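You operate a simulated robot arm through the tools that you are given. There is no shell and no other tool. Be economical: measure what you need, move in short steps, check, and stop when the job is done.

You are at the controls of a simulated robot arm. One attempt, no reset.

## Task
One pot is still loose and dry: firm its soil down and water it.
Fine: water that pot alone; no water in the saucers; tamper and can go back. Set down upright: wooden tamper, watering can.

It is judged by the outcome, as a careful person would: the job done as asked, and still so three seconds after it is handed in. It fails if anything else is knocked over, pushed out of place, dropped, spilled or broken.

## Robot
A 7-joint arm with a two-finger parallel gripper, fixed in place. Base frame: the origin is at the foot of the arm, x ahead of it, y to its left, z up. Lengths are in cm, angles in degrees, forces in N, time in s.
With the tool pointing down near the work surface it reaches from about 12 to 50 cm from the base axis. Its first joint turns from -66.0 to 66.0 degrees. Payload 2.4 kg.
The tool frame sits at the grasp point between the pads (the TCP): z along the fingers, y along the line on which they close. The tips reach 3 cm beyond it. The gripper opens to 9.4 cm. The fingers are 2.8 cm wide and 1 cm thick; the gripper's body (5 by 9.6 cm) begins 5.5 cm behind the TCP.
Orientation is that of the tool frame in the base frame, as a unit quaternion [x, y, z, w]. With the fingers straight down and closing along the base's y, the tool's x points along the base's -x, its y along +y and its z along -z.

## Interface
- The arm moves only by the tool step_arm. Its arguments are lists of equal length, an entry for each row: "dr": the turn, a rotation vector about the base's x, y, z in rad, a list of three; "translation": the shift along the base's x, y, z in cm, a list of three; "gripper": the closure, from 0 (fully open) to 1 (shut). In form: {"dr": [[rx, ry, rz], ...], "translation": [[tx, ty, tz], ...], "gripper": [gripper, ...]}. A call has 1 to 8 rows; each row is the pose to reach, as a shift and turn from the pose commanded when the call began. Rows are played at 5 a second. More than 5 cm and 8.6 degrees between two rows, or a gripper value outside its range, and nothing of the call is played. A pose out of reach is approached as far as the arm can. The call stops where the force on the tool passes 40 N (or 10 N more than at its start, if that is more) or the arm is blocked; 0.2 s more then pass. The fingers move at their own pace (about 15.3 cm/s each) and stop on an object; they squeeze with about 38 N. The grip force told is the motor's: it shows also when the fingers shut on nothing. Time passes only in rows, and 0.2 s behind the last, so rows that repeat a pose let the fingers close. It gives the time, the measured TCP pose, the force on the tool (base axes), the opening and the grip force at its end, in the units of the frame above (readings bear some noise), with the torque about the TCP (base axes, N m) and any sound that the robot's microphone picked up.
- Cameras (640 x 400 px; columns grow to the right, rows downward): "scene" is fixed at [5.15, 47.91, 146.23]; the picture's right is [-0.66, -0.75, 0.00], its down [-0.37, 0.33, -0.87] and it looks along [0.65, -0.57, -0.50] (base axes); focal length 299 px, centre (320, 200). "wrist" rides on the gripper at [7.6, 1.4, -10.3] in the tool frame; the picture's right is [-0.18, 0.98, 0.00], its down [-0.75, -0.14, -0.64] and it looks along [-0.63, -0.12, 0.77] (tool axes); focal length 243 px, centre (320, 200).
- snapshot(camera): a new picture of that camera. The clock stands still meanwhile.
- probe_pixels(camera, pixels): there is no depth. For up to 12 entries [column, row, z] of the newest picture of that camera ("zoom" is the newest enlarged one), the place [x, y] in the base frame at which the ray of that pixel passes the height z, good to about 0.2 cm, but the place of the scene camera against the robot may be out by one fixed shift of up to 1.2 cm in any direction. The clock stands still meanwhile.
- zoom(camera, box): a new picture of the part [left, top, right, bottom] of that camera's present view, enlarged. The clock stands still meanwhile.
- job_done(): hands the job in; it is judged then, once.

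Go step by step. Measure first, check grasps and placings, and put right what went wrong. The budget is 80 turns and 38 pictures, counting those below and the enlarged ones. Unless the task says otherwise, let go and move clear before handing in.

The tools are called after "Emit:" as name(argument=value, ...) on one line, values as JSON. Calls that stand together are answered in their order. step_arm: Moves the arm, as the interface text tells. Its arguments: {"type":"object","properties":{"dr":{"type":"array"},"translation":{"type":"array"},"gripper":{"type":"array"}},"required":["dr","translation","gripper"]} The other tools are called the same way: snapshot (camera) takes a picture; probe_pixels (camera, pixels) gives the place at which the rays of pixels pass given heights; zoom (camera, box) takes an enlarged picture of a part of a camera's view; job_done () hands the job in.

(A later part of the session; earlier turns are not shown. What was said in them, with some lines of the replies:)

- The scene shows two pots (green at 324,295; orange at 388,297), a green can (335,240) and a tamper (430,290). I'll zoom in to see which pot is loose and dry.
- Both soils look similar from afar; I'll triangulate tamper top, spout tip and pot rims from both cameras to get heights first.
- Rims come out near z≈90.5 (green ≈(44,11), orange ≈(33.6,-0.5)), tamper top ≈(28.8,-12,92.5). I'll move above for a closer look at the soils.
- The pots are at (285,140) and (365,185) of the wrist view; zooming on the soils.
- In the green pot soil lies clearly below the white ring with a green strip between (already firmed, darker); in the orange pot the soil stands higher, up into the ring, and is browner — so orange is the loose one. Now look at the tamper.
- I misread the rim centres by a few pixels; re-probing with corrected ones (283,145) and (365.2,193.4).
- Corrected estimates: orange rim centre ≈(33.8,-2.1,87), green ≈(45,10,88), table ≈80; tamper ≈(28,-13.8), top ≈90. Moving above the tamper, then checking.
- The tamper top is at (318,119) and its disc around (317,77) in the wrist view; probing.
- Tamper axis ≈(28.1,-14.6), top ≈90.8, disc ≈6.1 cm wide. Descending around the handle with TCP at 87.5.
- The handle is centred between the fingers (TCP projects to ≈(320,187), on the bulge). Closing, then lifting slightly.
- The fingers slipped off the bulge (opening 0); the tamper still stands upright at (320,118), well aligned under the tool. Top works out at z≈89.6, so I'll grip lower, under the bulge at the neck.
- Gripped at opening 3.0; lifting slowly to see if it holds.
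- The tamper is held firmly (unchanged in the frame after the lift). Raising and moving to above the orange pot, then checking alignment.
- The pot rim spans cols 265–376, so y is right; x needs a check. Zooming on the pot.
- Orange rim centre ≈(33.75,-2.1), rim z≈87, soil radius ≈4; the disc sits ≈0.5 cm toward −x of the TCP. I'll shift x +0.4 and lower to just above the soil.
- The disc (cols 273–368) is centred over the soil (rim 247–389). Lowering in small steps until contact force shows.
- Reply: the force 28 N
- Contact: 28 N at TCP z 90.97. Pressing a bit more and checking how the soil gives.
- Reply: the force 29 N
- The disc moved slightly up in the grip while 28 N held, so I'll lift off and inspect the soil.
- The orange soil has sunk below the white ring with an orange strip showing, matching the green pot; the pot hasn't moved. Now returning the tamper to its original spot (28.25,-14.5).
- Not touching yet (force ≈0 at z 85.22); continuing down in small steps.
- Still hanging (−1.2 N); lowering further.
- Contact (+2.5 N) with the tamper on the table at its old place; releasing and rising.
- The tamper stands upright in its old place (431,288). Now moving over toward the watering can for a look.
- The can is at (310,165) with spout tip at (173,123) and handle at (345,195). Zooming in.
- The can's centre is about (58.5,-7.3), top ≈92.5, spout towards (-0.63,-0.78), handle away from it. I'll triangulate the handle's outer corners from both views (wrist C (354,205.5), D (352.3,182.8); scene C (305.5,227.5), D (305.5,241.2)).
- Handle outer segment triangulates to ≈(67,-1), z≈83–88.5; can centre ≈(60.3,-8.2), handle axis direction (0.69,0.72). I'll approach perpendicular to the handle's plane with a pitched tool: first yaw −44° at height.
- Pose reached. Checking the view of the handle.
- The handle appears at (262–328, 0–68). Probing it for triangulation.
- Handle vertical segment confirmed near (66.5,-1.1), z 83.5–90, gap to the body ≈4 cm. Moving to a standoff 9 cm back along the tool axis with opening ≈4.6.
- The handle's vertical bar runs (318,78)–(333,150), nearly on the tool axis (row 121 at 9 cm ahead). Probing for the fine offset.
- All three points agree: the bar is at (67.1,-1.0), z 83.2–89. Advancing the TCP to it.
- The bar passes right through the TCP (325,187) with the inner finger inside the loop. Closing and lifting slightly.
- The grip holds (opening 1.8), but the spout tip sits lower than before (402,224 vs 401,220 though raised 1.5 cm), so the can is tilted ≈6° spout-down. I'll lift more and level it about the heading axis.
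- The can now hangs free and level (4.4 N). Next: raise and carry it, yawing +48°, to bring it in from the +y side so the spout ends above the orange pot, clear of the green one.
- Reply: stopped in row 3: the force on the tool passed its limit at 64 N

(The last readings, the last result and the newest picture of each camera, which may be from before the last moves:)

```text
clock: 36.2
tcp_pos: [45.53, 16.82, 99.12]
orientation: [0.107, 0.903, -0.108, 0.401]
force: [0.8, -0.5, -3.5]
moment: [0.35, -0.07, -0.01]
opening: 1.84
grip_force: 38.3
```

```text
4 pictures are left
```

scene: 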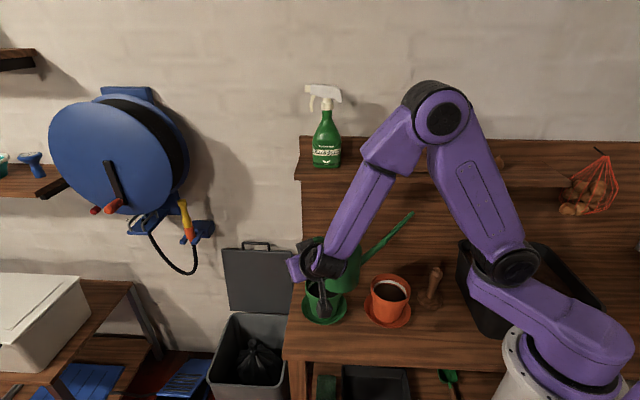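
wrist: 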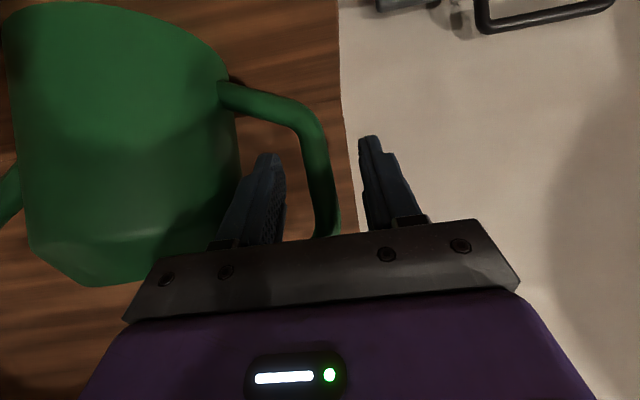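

The lift was stopped early by a bump (64 N, most likely against the shelf at the back), but the can is still gripped (opening 1.84, ≈4 N) and the bottle and other items stand as before. On return I'll stay low there. Continuing to the pour start pose.

Emit:
step_arm(dr=[[0, 0, 0.06], [0, 0, 0.135], [0, 0, 0.21], [0, 0, 0.285], [0, 0, 0.365], [0, 0, 0.365]], translation=[[-2, 2.5, 1.5], [-5, 5, 3], [-8, 7.5, 3], [-11, 10, 3], [-13.8, 12, 3], [-13.8, 12, 3]], gripper=[1, 1, 1, 1, 1, 1])

Emit:
zoom(camera="scene", box=[270, 200, 470, 340])

```text
clock: 37.6
tcp_pos: [31.96, 28.58, 102.22]
orientation: [-0.059, 0.908, -0.033, 0.413]
force: [0.0, 0.4, -4.1]
moment: [0.39, 0.04, 0.01]
opening: 1.84
grip_force: 37.7
```

```text
2.86 times, centred on (370, 270) of scene
```

zoom: 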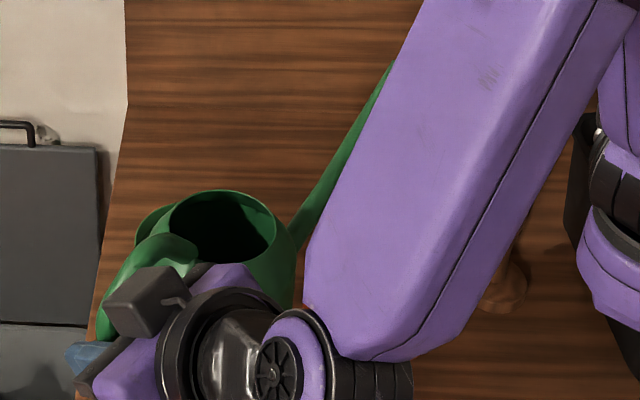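

Geometry puts the spout tip about over the pot (≈(34.4,-1.2), 21 cm up). Lowering with a 20° tilt so the tip sits ≈3 cm above the rim, slightly to the near (+y) side of centre.

Emit:
step_arm(dr=[[0.07, 0.0056, 0], [0.14, 0.011, 0], [0.21, 0.017, 0], [0.28, 0.022, 0], [0.348, 0.028, 0]], translation=[[0, 0.4, -1.2], [-0.1, 0.8, -2.8], [-0.2, 1.2, -4.5], [-0.3, 1.5, -6.3], [-0.5, 1.7, -8.1]], gripper=[1, 1, 1, 1, 1])

Emit:
zoom(camera="scene", box=[290, 210, 470, 340])

```text
clock: 38.8
tcp_pos: [31.38, 30.31, 93.87]
orientation: [0.014, 0.906, 0.125, 0.404]
force: [-0.8, 0.7, -2.7]
moment: [0.05, -0.02, -0.03]
opening: 1.8
grip_force: 37.9
```

```text
3.08 times, centred on (380, 275) of scene
```

zoom: 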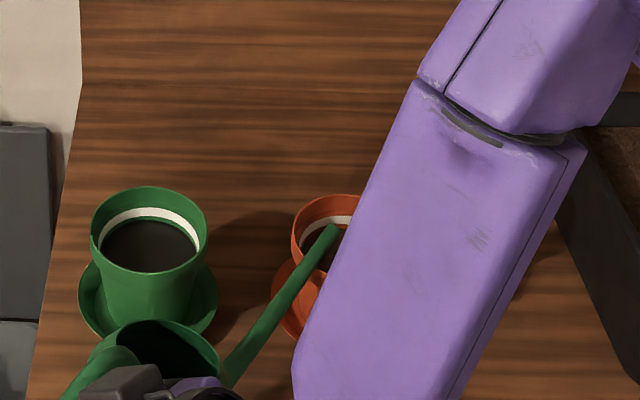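

Force/moment dropped (−2.7 N, 0.05 N m), so the can may be touching something. Probing the tip at zoom (337,228).

Emit:
probe_pixels(camera="zoom", pixels=[[337, 228, 87], [337, 228, 89], [337, 228, 91], [337, 228, 93]])

Emit:
step_arm(dr=[[0, 0, 0], [0, 0, 0], [0, 0, 0]], translation=[[0, 0, 0.7], [0, 0, 1.5], [0, 0, 1.5]], gripper=[1, 1, 1])

```text
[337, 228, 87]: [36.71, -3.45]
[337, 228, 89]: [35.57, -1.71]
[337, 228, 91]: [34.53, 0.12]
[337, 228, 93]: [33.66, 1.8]
```

```text
clock: 39.6
tcp_pos: [31.39, 30.32, 95.44]
orientation: [0.013, 0.906, 0.126, 0.405]
force: [0.2, -0.1, -3.7]
moment: [0.33, 0.03, -0.02]
opening: 1.81
grip_force: 38.1
```

Raised 1.5 cm, it hangs free again (spout had just rested on the rim); tip ≈91. Tilting to 26° keeping the tip in place, watching weight.

Emit:
step_arm(dr=[[0.052, 0.004, 0], [0.105, 0.008, 0], [0.105, 0.008, 0], [0.105, 0.008, 0], [0.105, 0.008, 0]], translation=[[0, -0.25, 1.6], [0, -0.5, 3.1], [0, -0.5, 3.1], [0, -0.5, 3.1], [0, -0.5, 3.1]], gripper=[1, 1, 1, 1, 1])

```text
clock: 40.8
tcp_pos: [31.36, 29.86, 98.42]
orientation: [0.034, 0.899, 0.173, 0.401]
force: [-0.4, -0.1, -4.2]
moment: [0.25, 0.04, -0.01]
opening: 1.85
grip_force: 37.7
```

No loss of weight yet and no sound; tilting to 32° and holding.

Emit:
step_arm(dr=[[0.052, 0.004, 0], [0.105, 0.008, 0], [0.105, 0.008, 0], [0.105, 0.008, 0], [0.105, 0.008, 0]], translation=[[0, -0.5, 1.6], [0.1, -0.95, 3.1], [0.1, -0.95, 3.1], [0.1, -0.95, 3.1], [0.1, -0.95, 3.1]], gripper=[1, 1, 1, 1, 1])

```text
clock: 42.0
tcp_pos: [31.66, 29.02, 101.64]
orientation: [0.057, 0.892, 0.217, 0.392]
force: [-0.1, -0.2, -3.1]
moment: [0.21, 0.07, 0.02]
opening: 1.84
grip_force: 37.8
```

Weight reads −3.1 N, maybe flow has begun; holding to see.

Emit:
step_arm(dr=[[0, 0, 0], [0, 0, 0], [0, 0, 0]], translation=[[0, 0, 0], [0, 0, 0], [0, 0, 0]], gripper=[1, 1, 1])

```text
clock: 42.8
tcp_pos: [31.62, 28.97, 101.67]
orientation: [0.056, 0.892, 0.216, 0.393]
force: [-0.1, -0.7, -3.1]
moment: [0.22, 0.07, 0.0]
opening: 1.84
grip_force: 38.6
```

Steady; tilting to 38° and holding.

Emit:
step_arm(dr=[[0.052, 0.004, 0], [0.105, 0.008, 0], [0.105, 0.008, 0], [0.105, 0.008, 0]], translation=[[0.05, -0.6, 1.5], [0.1, -1.25, 3], [0.1, -1.25, 3], [0.1, -1.25, 3]], gripper=[1, 1, 1, 1])

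```text
clock: 43.8
tcp_pos: [32.2, 28.69, 106.36]
orientation: [0.079, 0.881, 0.262, 0.386]
force: [-0.2, 0.2, -2.7]
moment: [0.17, 0.03, -0.01]
opening: 1.82
grip_force: 38.3
out of reach, approached as far as the arm can: row 1, 2, 3, 4
```

The 38° pose was at the edge of reach, but weight is down to ≈2.7–3.1 N from 4.2 N, so roughly 100 g seems to have gone out. I'll go back to the 32° pose and read.

Emit:
step_arm(dr=[[-0.052, -0.004, 0], [-0.105, -0.008, 0], [-0.105, -0.008, 0]], translation=[[0, 0.3, -1.5], [-0.1, 0.6, -3], [-0.1, 0.6, -3]], gripper=[1, 1, 1])

Emit:
zoom(camera="scene", box=[330, 230, 430, 330])

```text
clock: 44.6
tcp_pos: [32.18, 29.32, 103.44]
orientation: [0.056, 0.891, 0.219, 0.394]
force: [-0.1, 0.1, -2.8]
moment: [0.22, 0.0, -0.04]
opening: 1.83
grip_force: 37.9
```

```text
4.00 times, centred on (380, 280) of scene
```

zoom: 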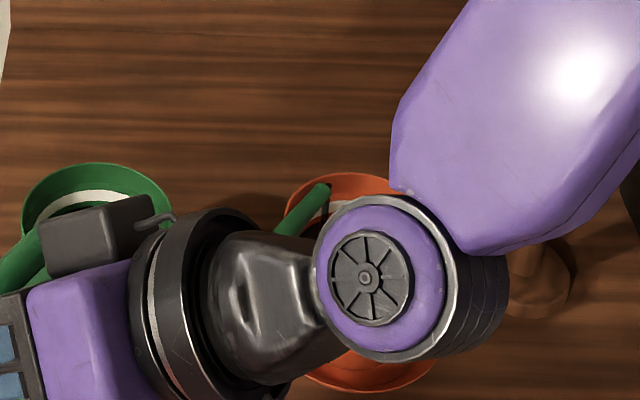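

The saucer looks dry and the tip is still over the pot. Levelling the can in place over the pot to compare its weight with before (was ≈4.1 N, 0.39 N m).

Emit:
step_arm(dr=[[-0.1, -0.008, 0], [-0.2, -0.016, 0], [-0.3, -0.024, 0], [-0.4, -0.032, 0], [-0.5, -0.04, 0], [-0.557, -0.045, 0], [-0.557, -0.045, 0]], translation=[[0, -0.2, 0], [0, -0.2, 0], [0, -0.2, 0], [0, -0.2, 0], [0, -0.2, 0], [0, -0.2, 0], [0, -0.2, 0]], gripper=[1, 1, 1, 1, 1, 1, 1])

Emit:
step_arm(dr=[[0, 0, 0]], translation=[[0, 0, 0]], gripper=[1])

Emit:
step_arm(dr=[[0, 0, 0]], translation=[[0, 0, 0]], gripper=[1])

Emit:
step_arm(dr=[[0, 0, 0]], translation=[[0, 0, 0]], gripper=[1])

```text
clock: 46.2
tcp_pos: [32.15, 29.2, 103.28]
orientation: [-0.059, 0.908, -0.033, 0.414]
force: [-0.3, 0.1, -3.1]
moment: [0.29, 0.05, -0.01]
opening: 1.83
grip_force: 38.1
```

```text
clock: 46.6
tcp_pos: [32.08, 29.08, 103.23]
orientation: [-0.058, 0.907, -0.033, 0.415]
force: [1.4, -0.4, -2.8]
moment: [0.23, 0.06, 0.01]
opening: 1.81
grip_force: 38.2
```

```text
clock: 47.0
tcp_pos: [31.98, 29.08, 103.28]
orientation: [-0.058, 0.908, -0.033, 0.414]
force: [-0.8, 0.6, -3.2]
moment: [0.29, 0.02, 0.0]
opening: 1.82
grip_force: 38.0
```

```text
clock: 47.4
tcp_pos: [32.02, 29.04, 103.31]
orientation: [-0.059, 0.908, -0.032, 0.414]
force: [0.8, 0.0, -2.9]
moment: [0.26, 0.04, -0.01]
opening: 1.83
grip_force: 38.9
```

Weight is now ≈3.0 N versus 4.1 N (moment 0.27 vs 0.38): about 110 g of water went into the orange pot, a proper watering. Carrying the can back by the reverse path, staying lower near the shelf.

Emit:
step_arm(dr=[[0, 0, -0.073], [0, 0, -0.146], [0, 0, -0.219], [0, 0, -0.292], [0, 0, -0.365], [0, 0, -0.44], [0, 0, -0.52], [0, 0, -0.6]], translation=[[2.8, -2.4, -0.5], [5.6, -4.8, -1], [8.4, -7.2, -2], [11.1, -9.6, -3], [13.8, -12, -3.3], [16.8, -14.6, -3.5], [19.8, -17.2, -3.8], [22.8, -19.8, -4.3]], gripper=[1, 1, 1, 1, 1, 1, 1, 1])

Emit:
step_arm(dr=[[0, 0, -0.04], [0, 0, -0.08], [0, 0, -0.12], [0, 0, -0.16], [0, 0, -0.2], [0, 0, -0.24]], translation=[[2, -1.7, -1.5], [4, -3.4, -3.2], [6, -5, -5], [8, -6.7, -6.3], [10, -8.4, -7], [12.1, -10.1, -7]], gripper=[1, 1, 1, 1, 1, 1])

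```text
clock: 49.2
tcp_pos: [54.9, 9.15, 99.01]
orientation: [0.212, 0.885, -0.152, 0.387]
force: [-0.2, 0.2, -3.4]
moment: [0.24, -0.11, 0.01]
opening: 1.84
grip_force: 37.7
```

```text
clock: 50.6
tcp_pos: [67.0, -0.69, 91.87]
orientation: [0.317, 0.853, -0.198, 0.365]
force: [-0.3, 0.2, -3.1]
moment: [0.24, -0.18, -0.02]
opening: 1.86
grip_force: 37.6
```

Back above its spot at z 91.9 with no bumps. Lowering towards the table (contact expected near z 86.5).

Emit:
step_arm(dr=[[0, 0, 0], [0, 0, 0], [0, 0, 0], [0, 0, 0], [0, 0, 0]], translation=[[-0.05, -0.1, -1.5], [-0.05, -0.1, -3], [-0.05, -0.1, -4], [-0.05, -0.1, -4.6], [-0.05, -0.1, -5]], gripper=[1, 1, 1, 1, 1])

```text
clock: 51.8
tcp_pos: [67.07, -0.82, 86.89]
orientation: [0.316, 0.853, -0.199, 0.365]
force: [0.8, 1.0, 1.5]
moment: [-0.17, -0.04, 0.05]
opening: 1.82
grip_force: 38.1
```

Contact with about even support under the can's centre (force +1.5 N, moment ≈0). Opening gently to 4.7 cm, without moving, then checking.

Emit:
step_arm(dr=[[0, 0, 0], [0, 0, 0], [0, 0, 0], [0, 0, 0]], translation=[[0, 0, -0.1], [0, 0, -0.1], [0, 0, -0.1], [0, 0, -0.1]], gripper=[1, 0.7, 0.55, 0.5])

```text
clock: 52.8
tcp_pos: [66.87, -0.9, 86.74]
orientation: [0.317, 0.853, -0.198, 0.365]
force: [0.4, -0.4, -0.6]
moment: [0.01, -0.02, -0.01]
opening: 4.7
grip_force: 0.1
```

Released cleanly (no residual force). Retreating along the tool axis.

Emit:
step_arm(dr=[[0, 0, 0], [0, 0, 0], [0, 0, 0], [0, 0, 0], [0, 0, 0], [0, 0, 0], [0, 0, 0]], translation=[[-0.75, 0.85, 1], [-2, 2.3, 2.6], [-3.5, 4, 4.6], [-5, 5.7, 6.6], [-7, 8, 9.2], [-9, 10.2, 11.8], [-11, 12, 14.4]], gripper=[0.5, 0.5, 0.5, 0.5, 0.5, 0.5, 0.5])

```text
clock: 54.4
tcp_pos: [55.88, 11.16, 101.45]
orientation: [0.317, 0.853, -0.199, 0.365]
force: [0.7, -0.2, -0.6]
moment: [0.04, 0.0, 0.03]
opening: 4.7
grip_force: 0.2
```

Clear of the can. Raising out of the way to view everything with the last picture.

Emit:
step_arm(dr=[[0, 0, 0], [0, 0, 0], [0, 0, 0], [0, 0, 0], [0, 0, 0], [0, 0, 0], [0, 0, 0], [0, 0, 0]], translation=[[-2.2, 0.9, 3.4], [-4.5, 1.8, 6.8], [-6.8, 2.6, 10], [-9, 3.5, 13.4], [-11.3, 4.4, 16.8], [-13.5, 5.2, 20.2], [-15.8, 6.1, 23.6], [-18, 7, 27]], gripper=[0, 0, 0, 0, 0, 0, 0, 0])

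Emit:
zoom(camera="scene", box=[280, 130, 480, 340])

```text
clock: 56.2
tcp_pos: [37.69, 18.33, 128.21]
orientation: [0.316, 0.853, -0.198, 0.365]
force: [0.2, 0.1, 0.3]
moment: [0.03, -0.02, 0.02]
opening: 9.39
grip_force: 0.0
```

```text
1.90 times, centred on (380, 235) of scene
```

zoom: 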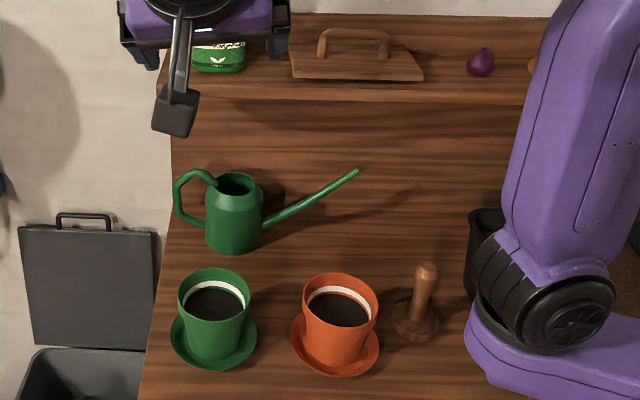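

The last picture shows the can upright in its place (232,215), the tamper upright (418,305), the orange soil sunk and darker, both saucers dry, and the shelf items in place. The arm is clear, so I'm handing in.

Emit:
job_done()

```text
The job is handed in.
```

The orange pot was the loose, dry one. I tamped its soil down to match the green pot and gave it about 110 g of water, judging by the can's drop in weight. In the last picture both saucers look dry, and the tamper and can stand upright back in their places.

While I was lifting the can, something bumped at 64 N, most likely against the shelf at the back. The spout also rested lightly on the orange pot's rim for a moment. Nothing looks moved or knocked over in the last picture.
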